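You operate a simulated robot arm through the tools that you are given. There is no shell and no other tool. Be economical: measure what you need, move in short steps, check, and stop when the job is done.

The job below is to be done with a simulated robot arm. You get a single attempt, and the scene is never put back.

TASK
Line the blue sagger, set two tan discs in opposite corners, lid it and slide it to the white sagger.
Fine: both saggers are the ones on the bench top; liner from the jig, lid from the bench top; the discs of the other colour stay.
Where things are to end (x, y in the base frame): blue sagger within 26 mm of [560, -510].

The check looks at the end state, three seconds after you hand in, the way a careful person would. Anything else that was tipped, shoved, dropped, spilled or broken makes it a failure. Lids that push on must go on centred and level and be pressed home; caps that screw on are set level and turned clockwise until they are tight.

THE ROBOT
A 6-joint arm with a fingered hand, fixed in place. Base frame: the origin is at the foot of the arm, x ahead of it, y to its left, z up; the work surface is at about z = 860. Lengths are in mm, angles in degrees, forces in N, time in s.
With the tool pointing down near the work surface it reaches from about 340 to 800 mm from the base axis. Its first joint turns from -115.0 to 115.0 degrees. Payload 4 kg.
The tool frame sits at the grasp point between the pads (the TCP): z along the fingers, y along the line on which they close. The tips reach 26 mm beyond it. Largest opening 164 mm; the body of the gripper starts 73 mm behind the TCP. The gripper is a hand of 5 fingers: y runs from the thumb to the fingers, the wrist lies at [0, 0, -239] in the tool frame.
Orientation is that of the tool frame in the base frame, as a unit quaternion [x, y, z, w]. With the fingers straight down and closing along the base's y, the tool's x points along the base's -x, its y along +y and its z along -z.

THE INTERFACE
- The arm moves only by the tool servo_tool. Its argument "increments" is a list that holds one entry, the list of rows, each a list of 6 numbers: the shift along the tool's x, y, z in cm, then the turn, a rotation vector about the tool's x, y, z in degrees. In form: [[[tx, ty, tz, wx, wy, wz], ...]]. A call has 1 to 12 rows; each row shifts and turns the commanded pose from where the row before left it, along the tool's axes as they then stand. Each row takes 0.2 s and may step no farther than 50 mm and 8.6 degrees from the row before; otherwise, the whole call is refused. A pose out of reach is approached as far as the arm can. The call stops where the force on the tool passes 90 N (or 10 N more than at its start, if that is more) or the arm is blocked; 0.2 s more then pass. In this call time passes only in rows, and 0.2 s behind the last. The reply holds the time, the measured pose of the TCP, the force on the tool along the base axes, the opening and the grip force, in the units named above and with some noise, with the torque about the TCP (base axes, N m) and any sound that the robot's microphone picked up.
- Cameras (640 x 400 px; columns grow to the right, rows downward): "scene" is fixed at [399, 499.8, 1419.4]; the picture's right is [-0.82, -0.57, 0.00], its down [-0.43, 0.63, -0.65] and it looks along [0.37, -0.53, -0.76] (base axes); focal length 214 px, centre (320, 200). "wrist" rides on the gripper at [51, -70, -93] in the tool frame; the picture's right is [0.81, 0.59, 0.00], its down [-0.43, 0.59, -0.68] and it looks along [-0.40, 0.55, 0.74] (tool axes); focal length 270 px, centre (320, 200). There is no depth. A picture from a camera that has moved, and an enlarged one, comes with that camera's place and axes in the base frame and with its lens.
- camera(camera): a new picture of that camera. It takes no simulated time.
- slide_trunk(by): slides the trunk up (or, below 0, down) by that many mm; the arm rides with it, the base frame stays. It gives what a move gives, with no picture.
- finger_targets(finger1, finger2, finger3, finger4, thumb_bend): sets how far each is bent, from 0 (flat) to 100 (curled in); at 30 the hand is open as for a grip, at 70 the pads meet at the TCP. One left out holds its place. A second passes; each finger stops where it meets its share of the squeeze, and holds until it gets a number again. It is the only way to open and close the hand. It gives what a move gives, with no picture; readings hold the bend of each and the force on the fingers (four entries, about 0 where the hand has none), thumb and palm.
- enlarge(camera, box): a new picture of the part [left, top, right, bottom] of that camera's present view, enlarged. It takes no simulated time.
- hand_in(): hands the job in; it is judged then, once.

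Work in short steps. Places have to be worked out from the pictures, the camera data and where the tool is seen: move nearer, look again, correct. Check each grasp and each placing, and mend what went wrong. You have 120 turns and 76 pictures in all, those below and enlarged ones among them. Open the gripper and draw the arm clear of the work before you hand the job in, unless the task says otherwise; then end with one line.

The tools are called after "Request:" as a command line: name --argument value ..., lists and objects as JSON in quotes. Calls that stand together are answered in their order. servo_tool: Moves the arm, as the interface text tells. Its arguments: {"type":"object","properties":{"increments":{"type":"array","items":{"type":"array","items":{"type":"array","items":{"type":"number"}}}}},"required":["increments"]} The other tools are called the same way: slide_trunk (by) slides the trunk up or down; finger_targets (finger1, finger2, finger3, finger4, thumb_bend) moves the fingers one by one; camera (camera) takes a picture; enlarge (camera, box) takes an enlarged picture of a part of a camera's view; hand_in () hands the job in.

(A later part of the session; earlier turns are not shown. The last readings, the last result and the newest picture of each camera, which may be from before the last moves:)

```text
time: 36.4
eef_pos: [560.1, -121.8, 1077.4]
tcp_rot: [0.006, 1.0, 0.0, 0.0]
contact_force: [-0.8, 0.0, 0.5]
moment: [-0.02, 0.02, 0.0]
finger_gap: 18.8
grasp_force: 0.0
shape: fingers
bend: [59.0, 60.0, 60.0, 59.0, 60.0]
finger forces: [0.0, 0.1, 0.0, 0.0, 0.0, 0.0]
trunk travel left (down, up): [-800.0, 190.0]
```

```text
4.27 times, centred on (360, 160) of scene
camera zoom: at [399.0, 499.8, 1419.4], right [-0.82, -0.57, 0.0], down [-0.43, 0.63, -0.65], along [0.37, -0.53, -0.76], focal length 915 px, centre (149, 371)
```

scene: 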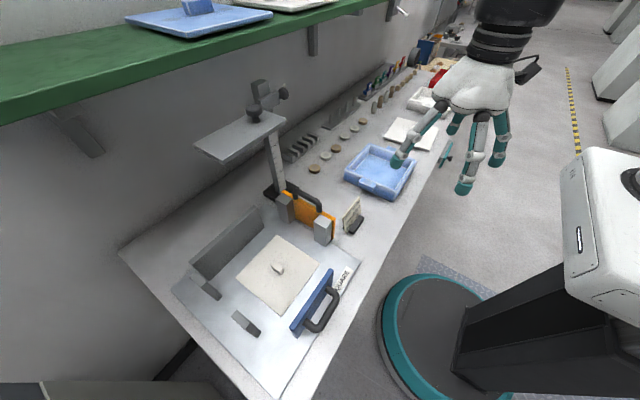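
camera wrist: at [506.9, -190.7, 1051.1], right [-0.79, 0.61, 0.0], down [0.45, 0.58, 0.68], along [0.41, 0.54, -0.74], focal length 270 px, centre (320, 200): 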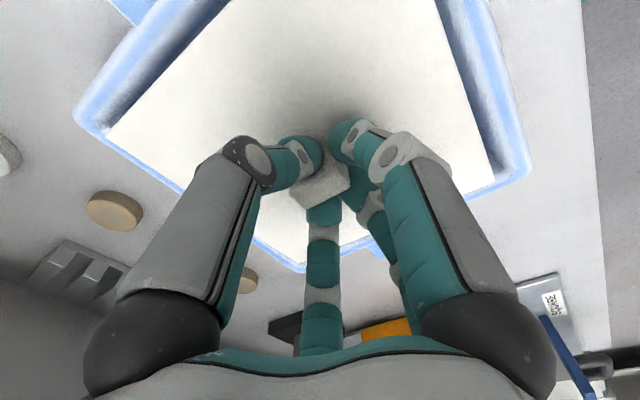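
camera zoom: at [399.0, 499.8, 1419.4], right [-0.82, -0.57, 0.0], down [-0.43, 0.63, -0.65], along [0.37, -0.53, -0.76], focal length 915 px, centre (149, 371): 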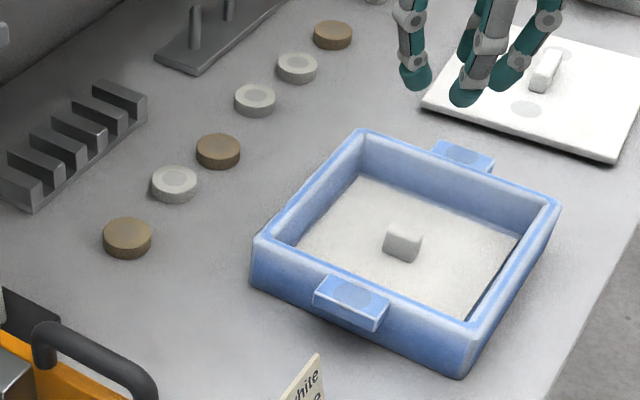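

The liner lies flat in the sagger. Next come the tan discs: the nearest is at about (775, −6), 43 mm across, and the second at about (776, −163). I open the fingers to 46, turn the hand 27° so it clears the neighbouring discs, and approach low.

Request:
finger_targets --finger1 46 --finger2 46 --finger3 46 --finger4 46 --thumb_bend 46

Request:
servo_tool --increments '[[[-2, 3, 0, 0, 0, 0], [-2, 3, 2, 0, 0, 0], [-2, 3, 2, 0, 0, 0], [-3, 2.7, 2, 0, 0, 0], [-3, 0, 2, 0, 0, 0], [-3, 0, 2, 0, 0, 0], [-3, 0, 2, 0, 0, 0]]]'

Request:
servo_tool --increments '[[[0, 0, 0, 0, 0, -7], [0, 0, 0, 0, 0, -7], [0, 0, 0, 0, 0, -7], [0, 0, 0, 0, 0, -6.8]]]'

Request:
camera --camera "wrist"

Request:
enlarge --camera "scene" --box '[240, 60, 400, 200]'

```text
time: 37.4
eef_pos: [561.6, -122.1, 1077.3]
tcp_rot: [0.008, 1.0, 0.0, -0.001]
contact_force: [0.0, 0.6, -0.8]
moment: [0.0, -0.01, 0.02]
finger_gap: 52.0
grasp_force: 0.0
shape: fingers
bend: [46.0, 46.0, 46.0, 46.0, 46.0]
finger forces: [0.0, 0.1, 0.0, 0.1, 0.0, 0.0]
trunk travel left (down, up): [-800.0, 190.0]
```

```text
time: 39.0
eef_pos: [743.8, -5.8, 953.7]
tcp_rot: [0.008, 1.0, 0.0, -0.001]
contact_force: [-0.1, 0.1, 0.1]
moment: [0.0, 0.01, 0.0]
finger_gap: 52.3
grasp_force: 0.0
shape: fingers
bend: [46.0, 46.0, 46.0, 46.0, 46.0]
finger forces: [0.0, 0.0, 0.0, 0.0, 0.1, 0.0]
trunk travel left (down, up): [-800.0, 190.0]
```

```text
time: 40.0
eef_pos: [741.9, -6.3, 956.5]
tcp_rot: [-0.235, 0.972, 0.0, 0.0]
contact_force: [-0.5, -0.9, -0.2]
moment: [-0.01, -0.03, -0.01]
finger_gap: 52.1
grasp_force: 0.0
shape: fingers
bend: [46.0, 46.0, 46.0, 46.0, 46.0]
finger forces: [0.1, 0.0, 0.0, 0.0, 0.0, 0.1]
trunk travel left (down, up): [-800.0, 190.0]
```

```text
44 pictures are left
camera wrist: at [727.8, -93.0, 1050.0], right [-0.99, 0.15, 0.0], down [0.11, 0.73, 0.68], along [0.1, 0.67, -0.74], focal length 270 px, centre (320, 200)
```

wrist: 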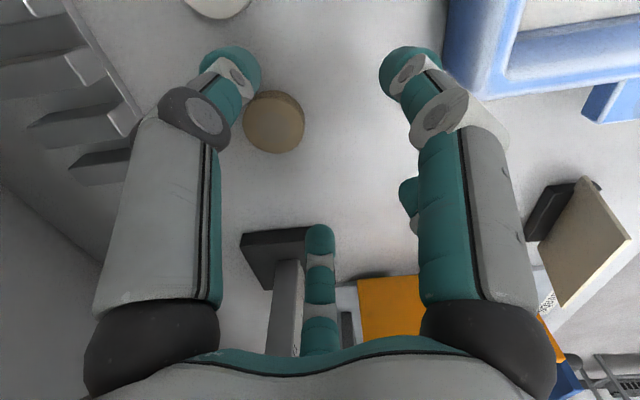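

```text
2.86 times, centred on (320, 130) of scene
camera zoom: at [399.0, 499.8, 1419.4], right [-0.82, -0.57, 0.0], down [-0.43, 0.63, -0.65], along [0.37, -0.53, -0.76], focal length 613 px, centre (320, 400)
```

zoom: 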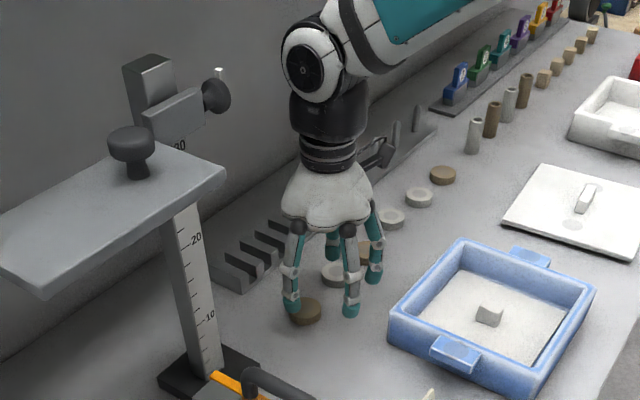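

The disc reads at about (771, −13). I move over it and down to z=925, then check the centring.

Request:
servo_tool --increments '[[[-1.15, -0.95, 0, 0, 0, 0], [-1.15, -0.9, 0, 0, 0, 0], [0, 0, 1.5, 0, 0, 0], [0, 0, 1.5, 0, 0, 0]]]'

Request:
camera --camera "wrist"

```text
time: 41.0
eef_pos: [770.1, -11.4, 925.2]
tcp_rot: [-0.234, 0.972, 0.0, 0.0]
contact_force: [0.0, 0.2, 1.0]
moment: [0.0, 0.02, -0.04]
finger_gap: 52.2
grasp_force: 0.1
shape: fingers
bend: [46.0, 46.0, 46.0, 46.0, 46.0]
finger forces: [0.0, 0.0, 0.0, 0.0, 0.1, 0.0]
trunk travel left (down, up): [-800.0, 190.0]
```

```text
42 pictures are left
camera wrist: at [756.6, -98.2, 1018.5], right [-0.99, 0.16, 0.0], down [0.12, 0.73, 0.68], along [0.11, 0.67, -0.74], focal length 270 px, centre (320, 200)
```

wrist: 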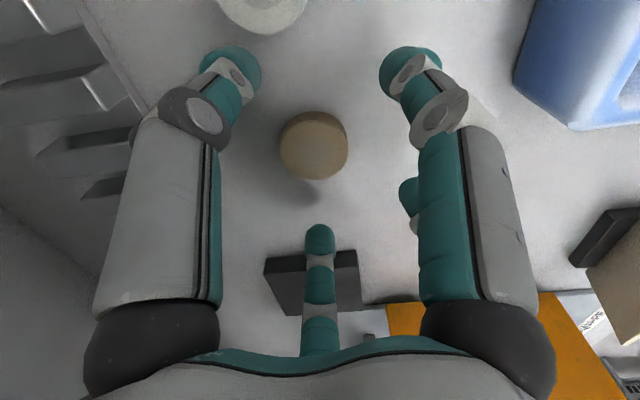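

Shift 3.6 mm in x and −4.6 mm in y, then go down until just above the bench.

Request:
servo_tool --increments '[[[-0.1, -0.55, 0, 0, 0, 0], [0, 0, 1, 0, 0, 0], [0, 0, 1, 0, 0, 0]]]'

Request:
servo_tool --increments '[[[0, 0, 0.5, 0, 0, 0], [0, 0, 0.3, 0, 0, 0]]]'

Request:
camera --camera "wrist"

```text
time: 41.8
eef_pos: [774.0, -16.0, 905.2]
tcp_rot: [-0.232, 0.973, 0.0, 0.0]
contact_force: [-0.9, -0.4, 0.2]
moment: [-0.01, -0.02, 0.01]
finger_gap: 51.9
grasp_force: 0.1
shape: fingers
bend: [46.0, 46.0, 46.0, 46.0, 46.0]
finger forces: [0.0, 0.0, 0.0, 0.0, 0.0, 0.1]
trunk travel left (down, up): [-800.0, 190.0]
```

```text
time: 42.4
eef_pos: [773.4, -15.4, 898.4]
tcp_rot: [-0.234, 0.972, 0.0, 0.0]
contact_force: [0.0, 0.2, -0.7]
moment: [0.02, 0.01, 0.01]
finger_gap: 51.9
grasp_force: 0.1
shape: fingers
bend: [46.0, 46.0, 46.0, 46.0, 46.0]
finger forces: [0.0, 0.0, 0.1, 0.0, 0.0, 0.1]
trunk travel left (down, up): [-800.0, 190.0]
```

```text
41 pictures are left
camera wrist: at [759.4, -102.9, 991.4], right [-0.99, 0.16, 0.0], down [0.12, 0.73, 0.68], along [0.11, 0.67, -0.74], focal length 270 px, centre (320, 200)
```

wrist: 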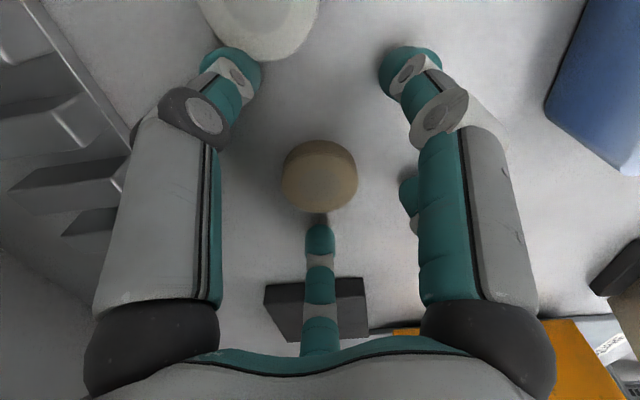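

The disc is centred among the fingers. I close them evenly.

Request:
finger_targets --finger1 53 --finger2 53 --finger3 53 --finger4 53 --thumb_bend 53

Request:
finger_targets --finger1 66 --finger2 66 --finger3 66 --finger4 66 --thumb_bend 66

Request:
camera --camera "wrist"

```text
time: 43.4
eef_pos: [771.9, -16.8, 898.9]
tcp_rot: [-0.233, 0.972, -0.001, 0.0]
contact_force: [0.8, -0.5, -0.4]
moment: [-0.01, 0.02, -0.01]
finger_gap: 35.4
grasp_force: 0.1
shape: fingers
bend: [53.0, 53.0, 53.0, 53.0, 53.0]
finger forces: [0.1, 0.1, 0.0, 0.0, 0.0, 0.1]
trunk travel left (down, up): [-800.0, 190.0]
```

```text
time: 44.4
eef_pos: [774.1, -15.8, 897.7]
tcp_rot: [-0.233, 0.972, 0.0, 0.0]
contact_force: [-0.1, 0.2, 0.5]
moment: [0.02, -0.04, 0.0]
finger_gap: 16.4
grasp_force: 14.9
shape: fingers
bend: [61.0, 61.0, 61.0, 61.0, 62.0]
finger forces: [4.9, 5.5, 5.8, 5.3, 7.4, 0.1]
trunk travel left (down, up): [-800.0, 190.0]
```

```text
40 pictures are left
camera wrist: at [759.4, -103.0, 991.6], right [-0.99, 0.16, 0.0], down [0.12, 0.73, 0.68], along [0.11, 0.67, -0.74], focal length 270 px, centre (320, 200)
```

wrist: 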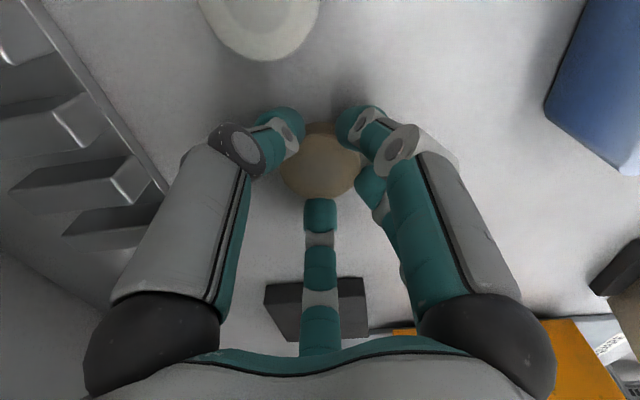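

The disc is held evenly by all five. To leave wall room in the sagger corner I want only fingers 1, 3 and 4 holding it. I lift and move over free bench, then release the thumb and finger 2.

Request:
servo_tool --increments '[[[0, 0, -2, 0, 0, 0], [0, 0, -3, 0, 0, 0], [3.2, 0, -1, 0, 0, 0], [3.2, 0, 0, 0, 0, 0], [3.1, -0.1, 0, 0, 0, 0]]]'

Request:
finger_targets --finger1 70 --finger2 45 --finger3 66 --finger4 66 --thumb_bend 45

Request:
camera --camera "wrist"

```text
time: 45.6
eef_pos: [690.0, -62.0, 958.3]
tcp_rot: [-0.233, 0.972, 0.0, 0.0]
contact_force: [-0.7, 0.0, -0.4]
moment: [0.03, 0.0, 0.0]
finger_gap: 16.1
grasp_force: 14.2
shape: fingers
bend: [61.0, 61.0, 61.0, 61.0, 62.0]
finger forces: [4.9, 5.5, 5.8, 5.3, 7.1, 0.0]
trunk travel left (down, up): [-800.0, 190.0]
```

```text
time: 46.6
eef_pos: [691.6, -60.7, 959.0]
tcp_rot: [-0.233, 0.972, 0.0, -0.001]
contact_force: [0.5, -0.1, -1.0]
moment: [-0.01, 0.01, -0.02]
finger_gap: 42.1
grasp_force: 8.6
shape: fingers
bend: [61.0, 45.0, 61.0, 61.0, 45.0]
finger forces: [7.4, 0.0, 4.8, 4.9, 0.0, 0.1]
trunk travel left (down, up): [-800.0, 190.0]
```

```text
39 pictures are left
camera wrist: at [677.6, -147.8, 1052.8], right [-0.99, 0.16, 0.0], down [0.12, 0.73, 0.68], along [0.11, 0.67, -0.74], focal length 270 px, centre (320, 200)
```

wrist: 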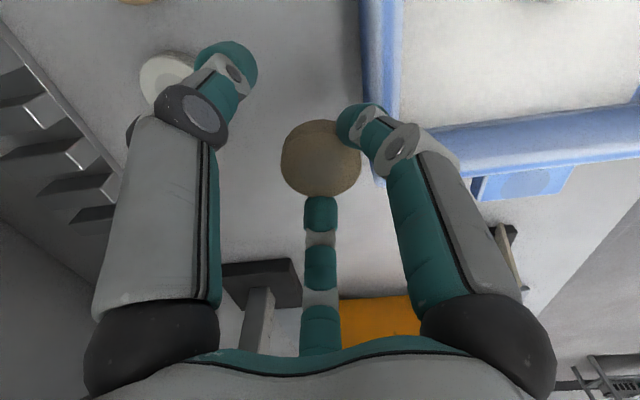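

Fingers 1, 3 and 4 hold the disc. I flatten the thumb and finger 2 out of the way and look.

Request:
finger_targets --finger2 5 --thumb_bend 5

Request:
enlarge --camera "scene" --box '[270, 80, 430, 210]'

```text
time: 47.6
eef_pos: [691.1, -61.6, 959.5]
tcp_rot: [-0.233, 0.973, 0.0, 0.0]
contact_force: [0.4, 0.1, -0.3]
moment: [0.05, -0.03, 0.0]
finger_gap: 100.3
grasp_force: 8.6
shape: fingers
bend: [61.0, 6.0, 61.0, 61.0, 5.0]
finger forces: [7.4, 0.0, 4.9, 4.8, 0.0, 0.1]
trunk travel left (down, up): [-800.0, 190.0]
```

```text
3.08 times, centred on (350, 145) of scene
camera zoom: at [399.0, 499.8, 1419.4], right [-0.82, -0.57, 0.0], down [-0.43, 0.63, -0.65], along [0.37, -0.53, -0.76], focal length 660 px, centre (228, 369)
```

zoom: 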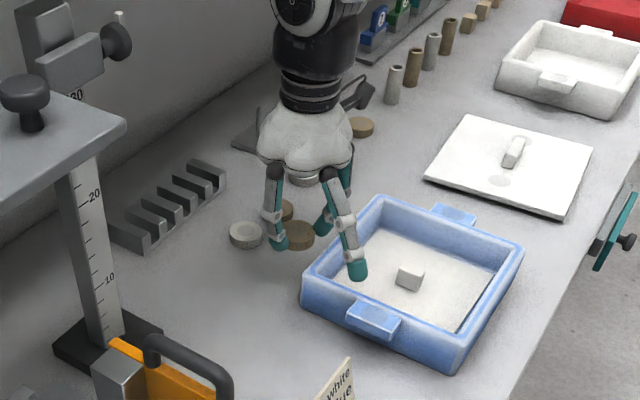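

"Flat" fingers hang straight down, which would foul the sagger walls. I put the thumb and finger 2 back on the disc and will set it down with five fingers a bit inward of the corner, then refine.

Request:
finger_targets --finger1 66 --finger2 66 --finger3 66 --finger4 66 --thumb_bend 66

Request:
servo_tool --increments '[[[0, 0, -2, 0, 0, 0], [3.8, -0.1, 0, 0, 0, 0], [3.8, -0.1, 0, 0, 0, 0], [3.8, -0.1, 0, 0, 0, 0], [3.8, -0.1, 0, 0, 0, 0], [3.6, -0.1, 0, 0, 0, 0]]]'

Request:
camera --camera "wrist"

```text
time: 48.6
eef_pos: [690.8, -61.4, 959.7]
tcp_rot: [-0.233, 0.972, 0.0, 0.0]
contact_force: [0.2, 0.2, -0.4]
moment: [-0.02, -0.01, 0.0]
finger_gap: 17.9
grasp_force: 15.1
shape: fingers
bend: [61.0, 60.0, 61.0, 62.0, 62.0]
finger forces: [5.2, 6.1, 6.0, 4.8, 7.9, 0.1]
trunk travel left (down, up): [-800.0, 190.0]
```

```text
time: 50.0
eef_pos: [522.5, -151.4, 980.7]
tcp_rot: [-0.233, 0.973, 0.0, 0.001]
contact_force: [-0.3, 0.1, 0.1]
moment: [-0.02, 0.02, 0.01]
finger_gap: 17.6
grasp_force: 15.2
shape: fingers
bend: [61.0, 60.0, 61.0, 62.0, 62.0]
finger forces: [5.2, 6.0, 5.8, 4.7, 7.7, 0.1]
trunk travel left (down, up): [-800.0, 190.0]
```

```text
37 pictures are left
camera wrist: at [508.5, -238.2, 1074.3], right [-0.99, 0.16, 0.0], down [0.12, 0.73, 0.68], along [0.11, 0.67, -0.74], focal length 270 px, centre (320, 200)
```

wrist: 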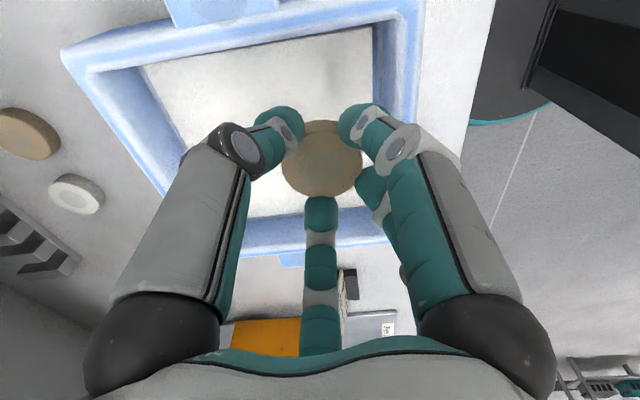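

I centre to (526, −154) and lower slowly, watching for wall contact.

Request:
servo_tool --increments '[[[-0.25, -0.4, 2, 0, 0, 0], [0, 0, 2, 0, 0, 0], [0, 0, 1, 0, 0, 0], [0, 0, 0.7, 0, 0, 0]]]'

Request:
servo_tool --increments '[[[0, 0, 0.5, 0, 0, 0], [0, 0, 0.3, 0, 0, 0]]]'

Request:
enlarge --camera "scene" --box '[335, 125, 425, 205]'

```text
time: 51.0
eef_pos: [528.5, -152.1, 921.9]
tcp_rot: [-0.234, 0.972, 0.0, -0.001]
contact_force: [-0.1, -0.3, -0.8]
moment: [-0.04, -0.01, 0.03]
finger_gap: 18.0
grasp_force: 14.8
shape: fingers
bend: [61.0, 60.0, 61.0, 62.0, 62.0]
finger forces: [5.1, 6.0, 5.8, 4.6, 7.8, 0.0]
trunk travel left (down, up): [-800.0, 190.0]
```

```text
time: 51.6
eef_pos: [528.4, -152.6, 912.5]
tcp_rot: [-0.233, 0.972, 0.0, 0.0]
contact_force: [0.6, -0.1, 0.3]
moment: [0.01, -0.04, 0.02]
finger_gap: 17.8
grasp_force: 15.0
shape: fingers
bend: [61.0, 60.0, 61.0, 62.0, 62.0]
finger forces: [5.3, 6.1, 5.8, 4.8, 7.8, 0.0]
trunk travel left (down, up): [-800.0, 190.0]
```

```text
5.00 times, centred on (380, 165) of scene
camera zoom: at [399.0, 499.8, 1419.4], right [-0.82, -0.57, 0.0], down [-0.43, 0.63, -0.65], along [0.37, -0.53, -0.76], focal length 1072 px, centre (20, 375)
```

zoom: 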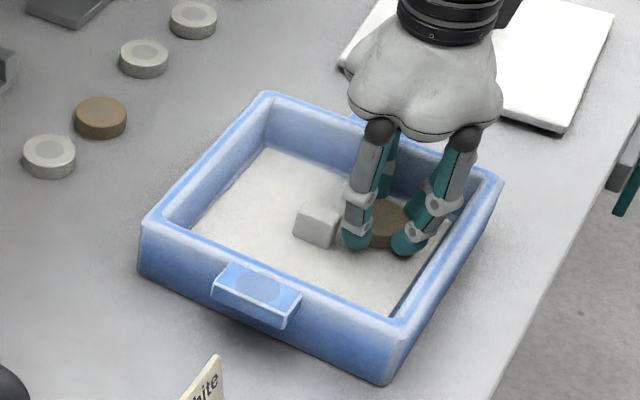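

No contact so far. I nudge diagonally toward the corner until a finger feels the wall.

Request:
servo_tool --increments '[[[0.27, -0.09, 0, 0, 0, 0], [0.27, -0.09, 0, 0, 0, 0]]]'

Request:
servo_tool --increments '[[[0.27, -0.09, 0, 0, 0, 0], [0.27, -0.09, 0, 0, 0, 0]]]'

```text
time: 52.2
eef_pos: [523.8, -155.7, 911.8]
tcp_rot: [-0.234, 0.972, -0.001, 0.0]
contact_force: [0.1, -0.2, -0.4]
moment: [0.0, 0.02, 0.0]
finger_gap: 17.5
grasp_force: 15.1
shape: fingers
bend: [61.0, 60.0, 61.0, 62.0, 62.0]
finger forces: [5.2, 6.0, 5.9, 4.8, 7.8, 0.1]
trunk travel left (down, up): [-800.0, 190.0]
```

```text
time: 52.8
eef_pos: [519.7, -161.1, 912.9]
tcp_rot: [-0.233, 0.972, 0.0, 0.0]
contact_force: [0.5, -0.6, 0.0]
moment: [0.01, 0.02, 0.0]
finger_gap: 17.9
grasp_force: 15.6
shape: fingers
bend: [61.0, 60.0, 61.0, 62.0, 62.0]
finger forces: [5.2, 7.3, 6.0, 5.0, 7.8, 0.1]
trunk travel left (down, up): [-800.0, 190.0]
```

Now at offset (−40, −40) with finger 2 just grazing the wall, which is close enough to the corner. I lower to touch, then open the inner fingers more than the wall-side ones.

Request:
servo_tool --increments '[[[-0.1, 0, 0.2, 0, 0, 0], [0, 0, 0.1, 0, 0, 0]]]'

Request:
finger_targets --finger1 57 --finger2 59 --finger3 56 --finger4 56 --thumb_bend 60

Request:
enlarge --camera "wrist" --box '[200, 40, 440, 260]'

```text
time: 53.4
eef_pos: [521.9, -160.4, 910.7]
tcp_rot: [-0.233, 0.973, -0.001, 0.001]
contact_force: [-0.6, -2.2, 15.9]
moment: [-0.08, 0.13, -0.02]
finger_gap: 17.8
grasp_force: 17.6
shape: fingers
bend: [61.0, 61.0, 61.0, 62.0, 62.0]
finger forces: [7.0, 8.3, 5.8, 4.8, 9.1, 0.0]
trunk travel left (down, up): [-800.0, 190.0]
```

```text
time: 54.4
eef_pos: [521.5, -159.0, 908.9]
tcp_rot: [-0.234, 0.972, 0.0, 0.0]
contact_force: [3.5, 0.5, 2.1]
moment: [-0.05, 0.01, 0.0]
finger_gap: 23.5
grasp_force: 4.0
shape: fingers
bend: [56.0, 60.0, 56.0, 56.0, 60.0]
finger forces: [0.0, 5.3, 0.0, 0.0, 3.5, 0.0]
trunk travel left (down, up): [-800.0, 190.0]
```

```text
1.82 times, centred on (320, 150) of wrist
camera zoom: at [507.8, -246.2, 1003.2], right [-0.99, 0.16, 0.0], down [0.12, 0.73, 0.68], along [0.11, 0.67, -0.74], focal length 491 px, centre (320, 291)
```

zoom: 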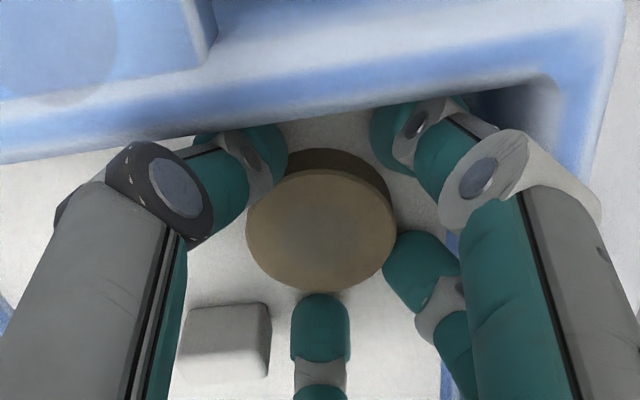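

Released. I lift straight up in small steps and check the disc stays.

Request:
servo_tool --increments '[[[0, 0, -0.7, 0, 0, 0], [0, 0, -1, 0, 0, 0], [0, 0, -2, 0, 0, 0], [0, 0, -3, 0, 0, 0]]]'

Request:
enlarge --camera "wrist" --box '[160, 0, 480, 200]'

```text
time: 55.4
eef_pos: [519.1, -162.0, 979.5]
tcp_rot: [-0.233, 0.973, 0.0, 0.0]
contact_force: [0.0, 0.6, -0.3]
moment: [-0.01, 0.01, 0.01]
finger_gap: 23.4
grasp_force: 0.1
shape: fingers
bend: [56.0, 59.0, 56.0, 56.0, 60.0]
finger forces: [0.1, 0.0, 0.1, 0.1, 0.0, 0.1]
trunk travel left (down, up): [-800.0, 190.0]
```

```text
2.00 times, centred on (320, 100) of wrist
camera zoom: at [505.8, -248.4, 1072.8], right [-0.99, 0.16, 0.0], down [0.12, 0.73, 0.68], along [0.11, 0.67, -0.74], focal length 541 px, centre (320, 400)
```

zoom: 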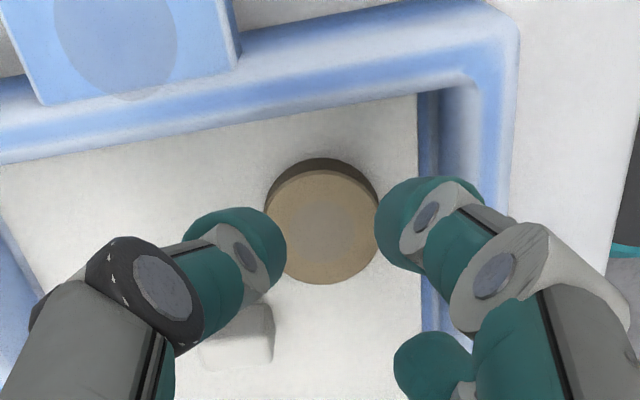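

The disc lies flat at offset (−40, −40). I'd like it nearer the corner, so I test in the air whether the thumb and finger 2 can be curled out of the way for a three-finger grip.

Request:
finger_targets --finger1 52 --finger2 100 --finger3 52 --finger4 52 --thumb_bend 100

Request:
camera --camera "wrist"

Request:
enlarge --camera "scene" --box '[350, 90, 440, 180]'

```text
time: 56.4
eef_pos: [519.7, -161.7, 978.3]
tcp_rot: [-0.234, 0.972, -0.001, 0.0]
contact_force: [0.4, 0.6, -0.1]
moment: [0.03, -0.01, 0.02]
finger_gap: 68.8
grasp_force: 0.1
shape: fingers
bend: [52.0, 95.0, 52.0, 52.0, 100.0]
finger forces: [0.1, 0.0, 0.0, 0.1, 0.0, 0.1]
trunk travel left (down, up): [-800.0, 190.0]
```

```text
33 pictures are left
camera wrist: at [506.7, -248.5, 1072.3], right [-0.99, 0.16, 0.0], down [0.12, 0.73, 0.68], along [0.11, 0.67, -0.74], focal length 270 px, centre (320, 200)
```

wrist: 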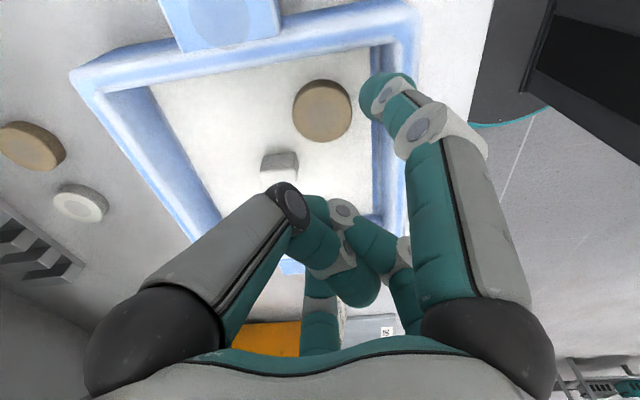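

```text
4.44 times, centred on (395, 135) of scene
camera zoom: at [399.0, 499.8, 1419.4], right [-0.82, -0.57, 0.0], down [-0.43, 0.63, -0.65], along [0.37, -0.53, -0.76], focal length 953 px, centre (-13, 489)
```

zoom: 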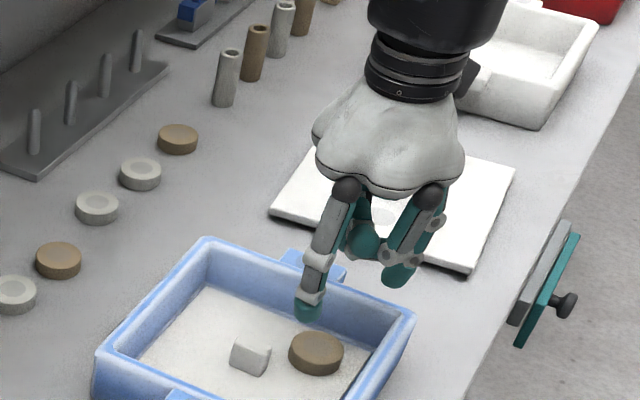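

Curling works: the thumb and finger 2 fold up out of the way. I regrip the disc with fingers 1, 3 and 4 and shift it nearer the corner.

Request:
servo_tool --increments '[[[0.2, -0.2, 2, 0, 0, 0], [0, 0, 2, 0, 0, 0], [0, 0, 1.5, 0, 0, 0], [0, 0, 0.7, 0, 0, 0], [0, 0, 0.3, 0, 0, 0]]]'

Request:
finger_targets --finger1 66 --finger3 66 --finger4 66

Request:
camera --camera "wrist"

```text
time: 57.6
eef_pos: [520.3, -163.6, 912.7]
tcp_rot: [-0.233, 0.972, 0.0, 0.0]
contact_force: [2.2, 3.4, 2.0]
moment: [-0.09, 0.08, -0.1]
finger_gap: 65.9
grasp_force: 3.2
shape: fingers
bend: [54.0, 95.0, 52.0, 52.0, 100.0]
finger forces: [5.6, 0.0, 0.1, 0.0, 0.0, 0.0]
trunk travel left (down, up): [-800.0, 190.0]
```

```text
time: 58.6
eef_pos: [520.7, -163.1, 912.5]
tcp_rot: [-0.233, 0.972, 0.001, 0.0]
contact_force: [0.3, 0.1, 1.8]
moment: [-0.01, 0.03, 0.02]
finger_gap: 58.7
grasp_force: 8.8
shape: fingers
bend: [61.0, 95.0, 61.0, 62.0, 100.0]
finger forces: [7.1, 0.0, 5.2, 4.5, 0.0, 0.0]
trunk travel left (down, up): [-800.0, 190.0]
```

```text
31 pictures are left
camera wrist: at [505.9, -249.7, 1006.8], right [-0.99, 0.16, 0.0], down [0.12, 0.73, 0.68], along [0.11, 0.67, -0.74], focal length 270 px, centre (320, 200)
```

wrist: 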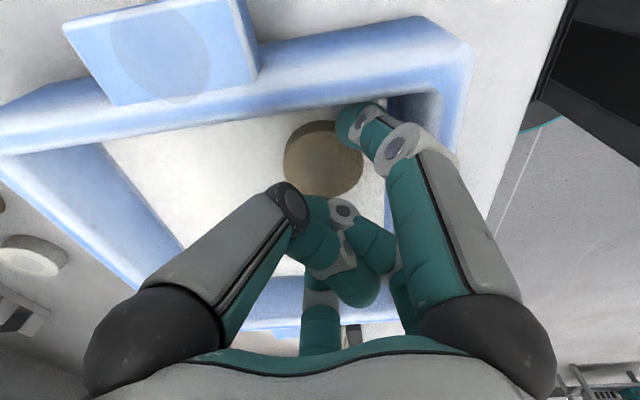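

Gripped. I raise by a hair, move 5 mm outward, lower, and release with a small opening.

Request:
servo_tool --increments '[[[0, 0, -0.1, 0, 0, 0], [0.3, -0.07, 0, 0, 0, 0], [0.3, -0.07, 0, 0, 0, 0]]]'

Request:
servo_tool --increments '[[[0, 0, 0.1, 0, 0, 0], [0, 0, 0.1, 0, 0, 0]]]'

Request:
finger_targets --finger1 59 --finger3 54 --finger4 54

Request:
servo_tool --increments '[[[-0.2, 0.05, -0.4, 0, 0, 0], [0, 0, -1, 0, 0, 0], [0, 0, -2, 0, 0, 0], [0, 0, -3, 0, 0, 0]]]'

Request:
enlarge --camera "scene" --box '[290, 110, 430, 205]'

```text
time: 59.4
eef_pos: [514.7, -167.4, 913.6]
tcp_rot: [-0.233, 0.972, -0.001, 0.0]
contact_force: [-0.4, -0.2, -0.2]
moment: [-0.04, 0.01, 0.02]
finger_gap: 58.8
grasp_force: 7.5
shape: fingers
bend: [61.0, 95.0, 61.0, 62.0, 100.0]
finger forces: [6.4, 0.0, 5.0, 4.2, 0.0, 0.0]
trunk travel left (down, up): [-800.0, 190.0]
```

```text
time: 60.0
eef_pos: [515.7, -166.8, 912.1]
tcp_rot: [-0.233, 0.972, 0.001, 0.0]
contact_force: [-1.1, -0.7, 6.8]
moment: [-0.08, 0.07, -0.01]
finger_gap: 58.6
grasp_force: 9.1
shape: fingers
bend: [61.0, 95.0, 61.0, 62.0, 100.0]
finger forces: [7.8, 0.1, 5.6, 4.8, 0.1, 0.0]
trunk travel left (down, up): [-800.0, 190.0]
```

```text
time: 61.0
eef_pos: [515.5, -166.3, 910.9]
tcp_rot: [-0.233, 0.972, 0.0, 0.0]
contact_force: [-0.2, 0.8, -0.4]
moment: [0.0, -0.01, -0.06]
finger_gap: 58.8
grasp_force: 0.4
shape: fingers
bend: [59.0, 95.0, 54.0, 54.0, 100.0]
finger forces: [0.8, 0.0, 0.0, 0.1, 0.0, 0.0]
trunk travel left (down, up): [-800.0, 190.0]
```

```text
time: 62.0
eef_pos: [516.5, -163.8, 974.8]
tcp_rot: [-0.233, 0.973, 0.0, 0.0]
contact_force: [0.2, -0.4, 0.0]
moment: [0.01, -0.03, 0.0]
finger_gap: 59.6
grasp_force: 0.1
shape: fingers
bend: [59.0, 95.0, 54.0, 54.0, 100.0]
finger forces: [0.0, 0.1, 0.0, 0.0, 0.1, 0.0]
trunk travel left (down, up): [-800.0, 190.0]
```

```text
4.21 times, centred on (360, 158) of scene
camera zoom: at [399.0, 499.8, 1419.4], right [-0.82, -0.57, 0.0], down [-0.43, 0.63, -0.65], along [0.37, -0.53, -0.76], focal length 903 px, centre (152, 379)
```

zoom: 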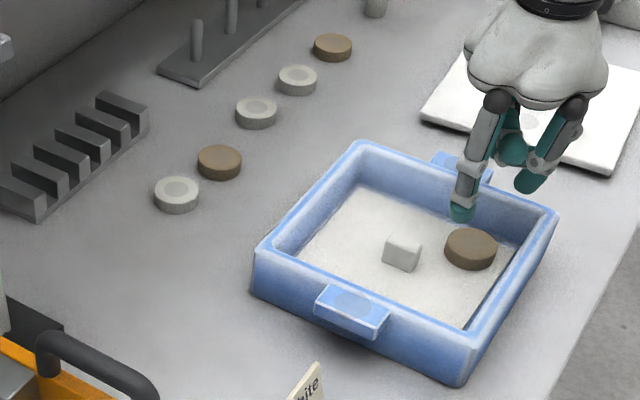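

The first disc is now at about (515, −166), well in the (−x, −y) corner. For the second, which goes in the (+x, +y) corner, I'll grip with thumb, 1 and 3 and curl 2 and 4, with the hand yawed −9°.

Request:
finger_targets --finger1 46 --finger2 46 --finger3 46 --finger4 100 --thumb_bend 46

Request:
finger_targets --finger2 100

Request:
servo_tool --increments '[[[0, 0, -1, 0, 0, 7.2], [0, 0, 0, 0, 0, 7.2], [0, 0, 0, 0, 0, 7.2], [0, 0, 0, 0, 0, 7.2], [0, 0, 0, 0, 0, 7.2], [0, 0, 0, 0, 0, 0]]]'

```text
time: 63.0
eef_pos: [516.8, -165.2, 974.8]
tcp_rot: [-0.233, 0.972, -0.001, 0.0]
contact_force: [-0.3, -1.1, -0.4]
moment: [0.0, 0.0, 0.0]
finger_gap: 52.0
grasp_force: 0.0
shape: fingers
bend: [46.0, 46.0, 46.0, 100.0, 46.0]
finger forces: [0.0, 0.1, 0.0, 0.1, 0.0, 0.1]
trunk travel left (down, up): [-800.0, 190.0]
```

```text
time: 64.0
eef_pos: [517.9, -164.2, 974.0]
tcp_rot: [-0.233, 0.973, 0.0, -0.001]
contact_force: [-0.1, -0.1, 0.7]
moment: [0.01, 0.0, 0.03]
finger_gap: 51.8
grasp_force: 0.0
shape: fingers
bend: [46.0, 92.0, 46.0, 100.0, 46.0]
finger forces: [0.0, 0.1, 0.0, 0.1, 0.1, 0.1]
trunk travel left (down, up): [-800.0, 190.0]
```

```text
time: 65.4
eef_pos: [516.3, -165.6, 984.4]
tcp_rot: [0.08, 0.997, 0.0, 0.0]
contact_force: [-0.2, 0.2, -0.6]
moment: [-0.01, 0.04, -0.01]
finger_gap: 51.9
grasp_force: 0.1
shape: fingers
bend: [46.0, 92.0, 46.0, 100.0, 46.0]
finger forces: [0.0, 0.0, 0.0, 0.0, 0.0, 0.0]
trunk travel left (down, up): [-800.0, 190.0]
```

Move across to the second tan disc.

Request:
servo_tool --increments '[[[-3.86, 0.55, 0, 0, 0, 0], [-3.86, 0.55, 0, 0, 0, 0], [-3.86, 0.55, 0, 0, 0, 0], [-3.86, 0.55, 0, 0, 0, 0], [-3.86, 0.55, 0, 0, 0, 0], [-3.86, 0.55, 1, 0, 0, 0], [0, 0, 2, 0, 0, 0]]]'

Request:
camera --camera "wrist"

```text
time: 67.0
eef_pos: [749.3, -168.0, 956.0]
tcp_rot: [0.078, 0.997, 0.0, 0.0]
contact_force: [0.9, -0.3, -0.1]
moment: [-0.01, -0.03, 0.0]
finger_gap: 52.0
grasp_force: 0.1
shape: fingers
bend: [46.0, 92.0, 46.0, 100.0, 46.0]
finger forces: [0.0, 0.1, 0.1, 0.0, 0.0, 0.1]
trunk travel left (down, up): [-800.0, 190.0]
```

```text
29 pictures are left
camera wrist: at [688.8, -230.7, 1050.6], right [-0.71, 0.71, 0.0], down [0.52, 0.52, 0.68], along [0.48, 0.48, -0.74], focal length 270 px, centre (320, 200)
```

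wrist: 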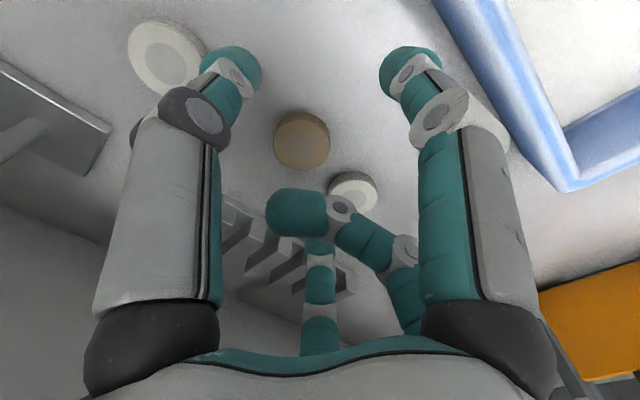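

The disc is at about (770, −171). I move over it, lower to z=925, and check.

Request:
servo_tool --increments '[[[-1.1, 0, 0, 0, 0, 0], [-1.1, 0, 0, 0, 0, 0], [0, 0, 1.5, 0, 0, 0], [0, 0, 1.5, 0, 0, 0]]]'

Request:
camera --camera "wrist"

```text
time: 68.0
eef_pos: [770.9, -172.6, 925.0]
tcp_rot: [0.079, 0.997, 0.0, 0.0]
contact_force: [-0.3, 0.1, -0.5]
moment: [-0.01, -0.03, 0.01]
finger_gap: 52.0
grasp_force: 0.1
shape: fingers
bend: [46.0, 92.0, 46.0, 100.0, 46.0]
finger forces: [0.0, 0.0, 0.1, 0.0, 0.1, 0.0]
trunk travel left (down, up): [-800.0, 190.0]
```

```text
28 pictures are left
camera wrist: at [711.2, -236.1, 1019.3], right [-0.71, 0.71, 0.0], down [0.52, 0.52, 0.68], along [0.48, 0.48, -0.74], focal length 270 px, centre (320, 200)
```

wrist: 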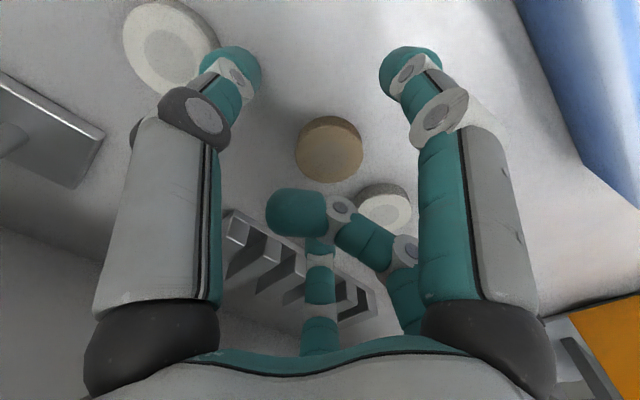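

Shift (+3, +6.5) mm, lower to 903, and check again.

Request:
servo_tool --increments '[[[-0.19, 0.68, 0, 0, 0, 0], [0, 0, 1.1, 0, 0, 0], [0, 0, 1.1, 0, 0, 0]]]'

Request:
camera --camera "wrist"

```text
time: 68.8
eef_pos: [775.5, -165.8, 904.1]
tcp_rot: [0.078, 0.997, 0.001, 0.0]
contact_force: [-0.2, -0.1, -0.1]
moment: [-0.01, -0.02, -0.04]
finger_gap: 52.1
grasp_force: 0.1
shape: fingers
bend: [46.0, 92.0, 46.0, 100.0, 46.0]
finger forces: [0.0, 0.0, 0.1, 0.0, 0.1, 0.0]
trunk travel left (down, up): [-800.0, 190.0]
```

```text
27 pictures are left
camera wrist: at [714.1, -228.4, 996.4], right [-0.71, 0.71, 0.0], down [0.52, 0.52, 0.68], along [0.48, 0.48, -0.74], focal length 270 px, centre (320, 200)
```

wrist: 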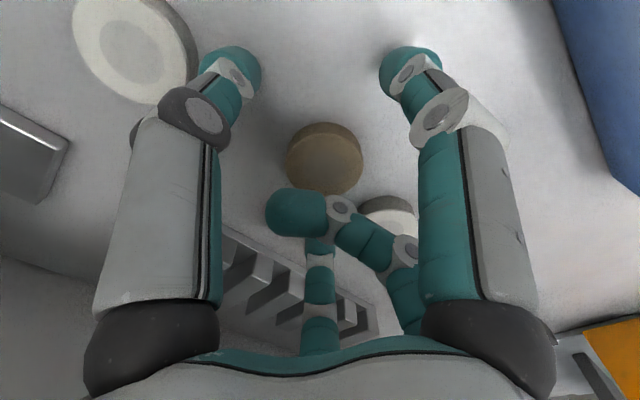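

Aligned within about 2 mm. I go down 6 mm and close thumb, 1 and 3.

Request:
servo_tool --increments '[[[0.1, 0, 0.3, 0, 0, 0], [0, 0, 0.3, 0, 0, 0]]]'

Request:
finger_targets --finger1 54 --finger3 54 --thumb_bend 54

Request:
finger_targets --finger1 67 --finger3 67 --thumb_bend 67

Request:
camera --camera "wrist"

```text
time: 69.4
eef_pos: [774.8, -166.7, 898.1]
tcp_rot: [0.078, 0.997, 0.0, 0.0]
contact_force: [-1.0, 0.1, 0.1]
moment: [-0.02, 0.01, 0.04]
finger_gap: 52.0
grasp_force: 0.1
shape: fingers
bend: [46.0, 92.0, 46.0, 100.0, 46.0]
finger forces: [0.1, 0.0, 0.0, 0.0, 0.0, 0.1]
trunk travel left (down, up): [-800.0, 190.0]
```

```text
time: 70.4
eef_pos: [773.7, -166.8, 896.9]
tcp_rot: [0.079, 0.997, 0.0, 0.0]
contact_force: [1.5, -1.0, -1.1]
moment: [0.02, 0.0, 0.0]
finger_gap: 32.9
grasp_force: 0.1
shape: fingers
bend: [54.0, 92.0, 54.0, 100.0, 54.0]
finger forces: [0.0, 0.0, 0.1, 0.0, 0.0, 0.0]
trunk travel left (down, up): [-800.0, 190.0]
```

```text
time: 71.4
eef_pos: [775.8, -165.4, 897.8]
tcp_rot: [0.079, 0.997, 0.001, 0.0]
contact_force: [-0.5, 0.1, 1.6]
moment: [-0.03, 0.01, -0.03]
finger_gap: 14.7
grasp_force: 9.5
shape: fingers
bend: [62.0, 92.0, 60.0, 100.0, 63.0]
finger forces: [5.5, 0.0, 7.9, 0.0, 6.1, 0.1]
trunk travel left (down, up): [-800.0, 190.0]
```

```text
26 pictures are left
camera wrist: at [713.2, -228.7, 990.8], right [-0.71, 0.71, 0.0], down [0.52, 0.52, 0.68], along [0.48, 0.48, -0.74], focal length 270 px, centre (320, 200)
```

wrist: 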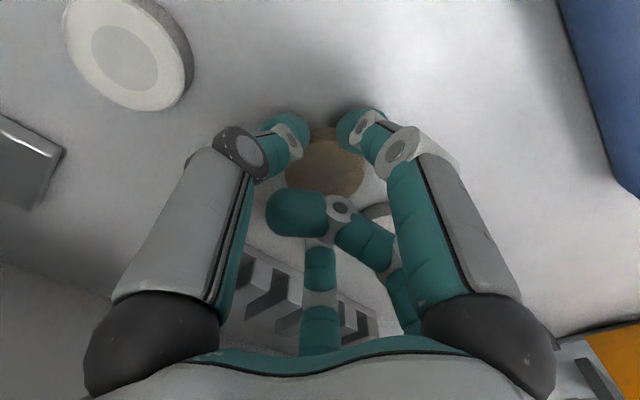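

Gripped. Lift and carry to above the (+x, +y) corner.

Request:
servo_tool --increments '[[[0, 0, -2, 0, 0, 0], [0, 0, -3, 0, 0, 0], [0, 0, -3, 0, 0, 0], [3.68, 1.24, 0, 0, 0, 0], [3.68, 1.24, 0, 0, 0, 0], [3.68, 1.24, 0, 0, 0, 0], [3.68, 1.24, 0, 0, 0, 0], [3.68, 1.24, 0, 0, 0, 0], [0, 0, 0, 0, 0, 0]]]'

Request:
servo_tool --increments '[[[0, 0, 2, 0, 0, 0], [0, 0, 2, 0, 0, 0], [0, 0, 0.8, 0, 0, 0]]]'

Request:
enlarge --camera "scene" --box '[325, 115, 425, 205]'

```text
time: 73.4
eef_pos: [603.5, -76.0, 977.2]
tcp_rot: [0.078, 0.997, 0.0, 0.0]
contact_force: [-0.1, 0.1, -0.8]
moment: [-0.01, 0.0, -0.01]
finger_gap: 14.8
grasp_force: 9.1
shape: fingers
bend: [62.0, 92.0, 60.0, 100.0, 64.0]
finger forces: [5.2, 0.0, 7.8, 0.1, 5.8, 0.0]
trunk travel left (down, up): [-800.0, 190.0]
```

```text
time: 74.2
eef_pos: [602.9, -74.9, 929.1]
tcp_rot: [0.079, 0.997, 0.0, 0.001]
contact_force: [-0.3, -0.5, -0.9]
moment: [-0.02, 0.0, -0.02]
finger_gap: 14.8
grasp_force: 9.6
shape: fingers
bend: [62.0, 92.0, 60.0, 100.0, 64.0]
finger forces: [5.3, 0.0, 7.8, 0.0, 5.8, 0.0]
trunk travel left (down, up): [-800.0, 190.0]
```

```text
4.44 times, centred on (375, 160) of scene
camera zoom: at [399.0, 499.8, 1419.4], right [-0.82, -0.57, 0.0], down [-0.43, 0.63, -0.65], along [0.37, -0.53, -0.76], focal length 953 px, centre (76, 378)
```

zoom: 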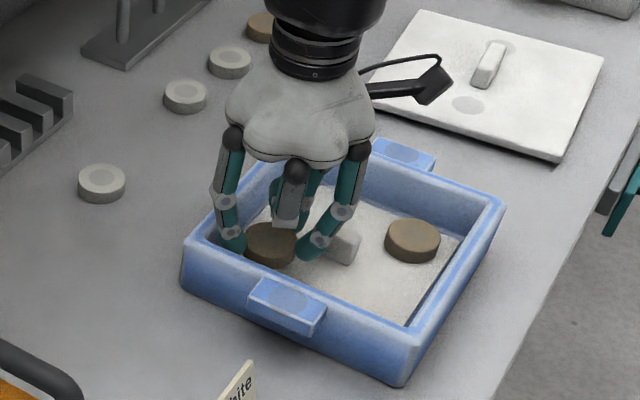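

Good alignment. Lower to touch, watching finger 3 at the corner.

Request:
servo_tool --increments '[[[0, 0, 0.7, 0, 0, 0], [0, 0, 0.5, 0, 0, 0], [0, 0, 0.3, 0, 0, 0]]]'

Request:
servo_tool --increments '[[[0, 0, 0.2, 0, 0, 0], [0, 0, 0.1, 0, 0, 0]]]'

```text
time: 75.0
eef_pos: [602.1, -76.0, 914.8]
tcp_rot: [0.078, 0.997, -0.001, 0.0]
contact_force: [0.4, 0.3, -0.7]
moment: [0.0, 0.01, 0.03]
finger_gap: 14.7
grasp_force: 9.7
shape: fingers
bend: [62.0, 92.0, 60.0, 100.0, 64.0]
finger forces: [5.2, 0.0, 7.8, 0.0, 5.8, 0.0]
trunk travel left (down, up): [-800.0, 190.0]
```

```text
time: 75.6
eef_pos: [603.3, -75.9, 910.9]
tcp_rot: [0.079, 0.997, 0.0, 0.0]
contact_force: [0.1, -0.5, 0.2]
moment: [0.03, 0.01, 0.03]
finger_gap: 14.9
grasp_force: 9.5
shape: fingers
bend: [62.0, 92.0, 60.0, 100.0, 64.0]
finger forces: [5.4, 0.0, 7.8, 0.1, 6.0, 0.1]
trunk travel left (down, up): [-800.0, 190.0]
```

Request:
servo_tool --increments '[[[0, 0, 0.1, 0, 0, 0], [0, 0, 0, 0, 0, 0]]]'

Request:
finger_targets --finger1 55 --finger3 58 --thumb_bend 55

Request:
servo_tool --increments '[[[0, 0, -0.5, 0, 0, 0], [0, 0, -1, 0, 0, 0], [0, 0, -2, 0, 0, 0], [0, 0, -3, 0, 0, 0], [0, 0, -4, 0, 0, 0]]]'

Request:
enlarge --camera "scene" --box '[325, 105, 445, 205]'

```text
time: 76.2
eef_pos: [602.7, -77.4, 910.7]
tcp_rot: [0.079, 0.997, 0.0, 0.0]
contact_force: [-0.3, -0.3, 3.4]
moment: [0.07, -0.06, 0.03]
finger_gap: 15.0
grasp_force: 9.4
shape: fingers
bend: [62.0, 92.0, 60.0, 100.0, 64.0]
finger forces: [5.6, 0.0, 8.3, 0.1, 5.8, 0.0]
trunk travel left (down, up): [-800.0, 190.0]
```

```text
time: 77.2
eef_pos: [601.4, -77.0, 910.3]
tcp_rot: [0.078, 0.997, 0.001, 0.0]
contact_force: [-1.3, -0.8, -0.4]
moment: [0.01, 0.04, -0.03]
finger_gap: 29.8
grasp_force: 0.1
shape: fingers
bend: [55.0, 92.0, 58.0, 100.0, 55.0]
finger forces: [0.1, 0.0, 1.6, 0.0, 0.0, 0.0]
trunk travel left (down, up): [-800.0, 190.0]
```

```text
time: 78.4
eef_pos: [601.7, -76.0, 1014.6]
tcp_rot: [0.078, 0.997, 0.0, 0.001]
contact_force: [-0.2, -0.5, -1.2]
moment: [-0.01, 0.01, -0.03]
finger_gap: 29.7
grasp_force: 0.0
shape: fingers
bend: [55.0, 92.0, 57.0, 100.0, 55.0]
finger forces: [0.0, 0.0, 0.0, 0.0, 0.0, 0.0]
trunk travel left (down, up): [-800.0, 190.0]
```

```text
4.00 times, centred on (385, 155) of scene
camera zoom: at [399.0, 499.8, 1419.4], right [-0.82, -0.57, 0.0], down [-0.43, 0.63, -0.65], along [0.37, -0.53, -0.76], focal length 858 px, centre (60, 380)
```

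zoom: 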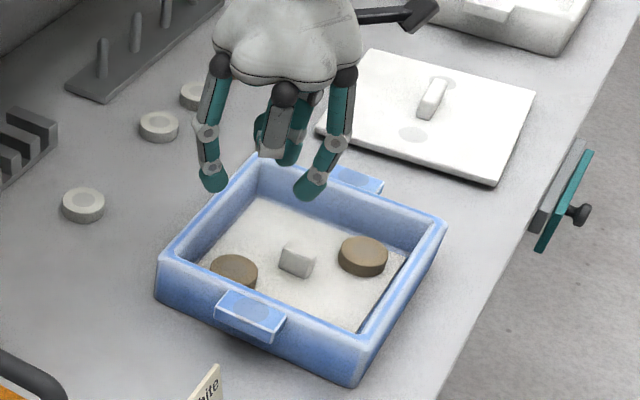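

Both discs are in. Next is the white lid at about (550, −460), with its knob long along y, so I'll turn the hand to yaw −90° and close across x. I open the fingers, travel over, and turn.

Request:
finger_targets --finger1 50 --finger2 50 --finger3 50 --finger4 50 --thumb_bend 50

Request:
servo_tool --increments '[[[-0.11, -4.8, 0, 0, 0, 0], [-0.11, -4.8, 0, 0, 0, 0], [-0.11, -4.8, 0, 0, 0, 0], [-0.11, -4.8, 0, 0, 0, 0], [-0.11, -4.8, 0, 0, 0, 0], [-0.11, -4.8, 0, 0, 0, 0], [-0.11, -4.8, 0, 0, 0, 0], [-0.11, -4.8, 0, 0, 0, 0]]]'

Request:
servo_tool --increments '[[[0, 0, 0, 0, 0, 8.1], [0, 0, 0, 0, 0, 8.1], [0, 0, 0, 0, 0, 8.1], [0, 0, 0, 0, 0, 8.1], [0, 0, 0, 0, 0, 8.1], [0, 0, 0, 0, 0, 8.1], [0, 0, 0, 0, 0, 8.1], [0, 0, 0, 0, 0, 8.1], [0, 0, 0, 0, 0, 8.1], [0, 0, 0, 0, 0, 8.1]]]'

Request:
camera --camera "wrist"

```text
time: 79.4
eef_pos: [602.9, -76.6, 1015.0]
tcp_rot: [0.079, 0.997, 0.0, 0.0]
contact_force: [-0.5, -1.1, 0.8]
moment: [-0.02, 0.0, 0.02]
finger_gap: 42.0
grasp_force: 0.1
shape: fingers
bend: [50.0, 50.0, 50.0, 50.0, 50.0]
finger forces: [0.1, 0.1, 0.0, 0.0, 0.1, 0.1]
trunk travel left (down, up): [-800.0, 190.0]
```

```text
time: 81.2
eef_pos: [550.7, -458.9, 1015.6]
tcp_rot: [0.078, 0.997, 0.001, 0.0]
contact_force: [0.6, -0.6, 0.7]
moment: [0.0, 0.0, 0.01]
finger_gap: 42.2
grasp_force: 0.1
shape: fingers
bend: [50.0, 50.0, 50.0, 50.0, 50.0]
finger forces: [0.1, 0.1, 0.0, 0.0, 0.0, 0.0]
trunk travel left (down, up): [-800.0, 190.0]
```

```text
time: 83.4
eef_pos: [550.6, -457.5, 1015.4]
tcp_rot: [0.708, 0.706, 0.001, 0.0]
contact_force: [0.4, -0.5, 0.6]
moment: [-0.02, 0.01, -0.04]
finger_gap: 41.9
grasp_force: 0.0
shape: fingers
bend: [50.0, 50.0, 50.0, 50.0, 50.0]
finger forces: [0.0, 0.0, 0.1, 0.0, 0.0, 0.0]
trunk travel left (down, up): [-800.0, 190.0]
```

```text
23 pictures are left
camera wrist: at [481.4, -408.4, 1109.0], right [0.59, 0.81, 0.0], down [0.59, -0.43, 0.68], along [0.55, -0.4, -0.74], focal length 270 px, centre (320, 200)
```

wrist: 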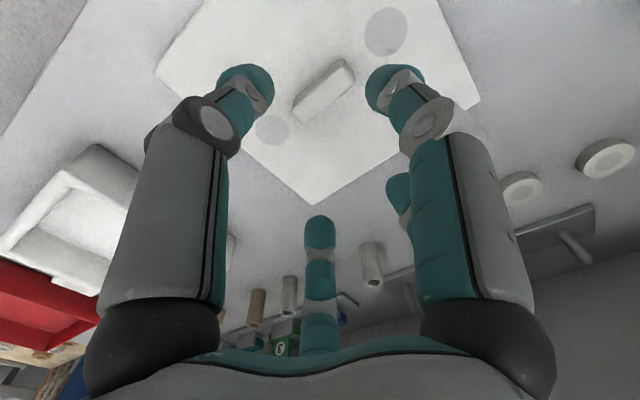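

The lid's centre is at about (550, −455), and it's turned about +4° relative to the base axes. I turn the hand 4° to match and descend toward the knob.

Request:
servo_tool --increments '[[[0.2, -0.1, 2, 0, 0, -4], [0, 0, 3, 0, 0, 0], [0, 0, 2.5, 0, 0, 0], [0, 0, 1.5, 0, 0, 0]]]'

Request:
camera --camera "wrist"

```text
time: 84.4
eef_pos: [549.2, -454.7, 924.5]
tcp_rot: [0.683, 0.731, 0.0, 0.0]
contact_force: [-0.3, 0.1, 0.7]
moment: [-0.04, 0.02, 0.01]
finger_gap: 42.0
grasp_force: 0.0
shape: fingers
bend: [50.0, 50.0, 50.0, 50.0, 50.0]
finger forces: [0.0, 0.1, 0.0, 0.0, 0.0, 0.0]
trunk travel left (down, up): [-800.0, 190.0]
```

```text
22 pictures are left
camera wrist: at [476.3, -411.1, 1018.6], right [0.53, 0.85, 0.0], down [0.62, -0.39, 0.68], along [0.57, -0.36, -0.74], focal length 270 px, centre (320, 200)
```

wrist: 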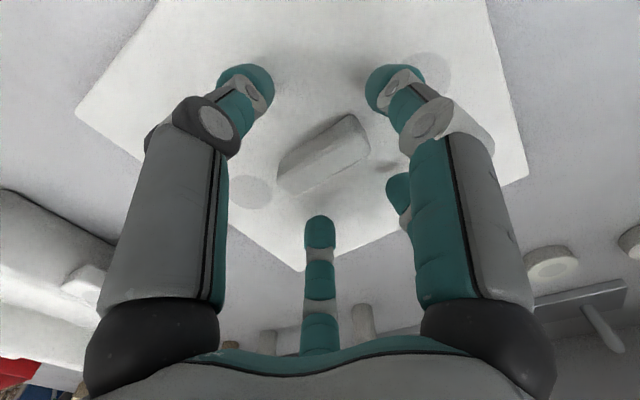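

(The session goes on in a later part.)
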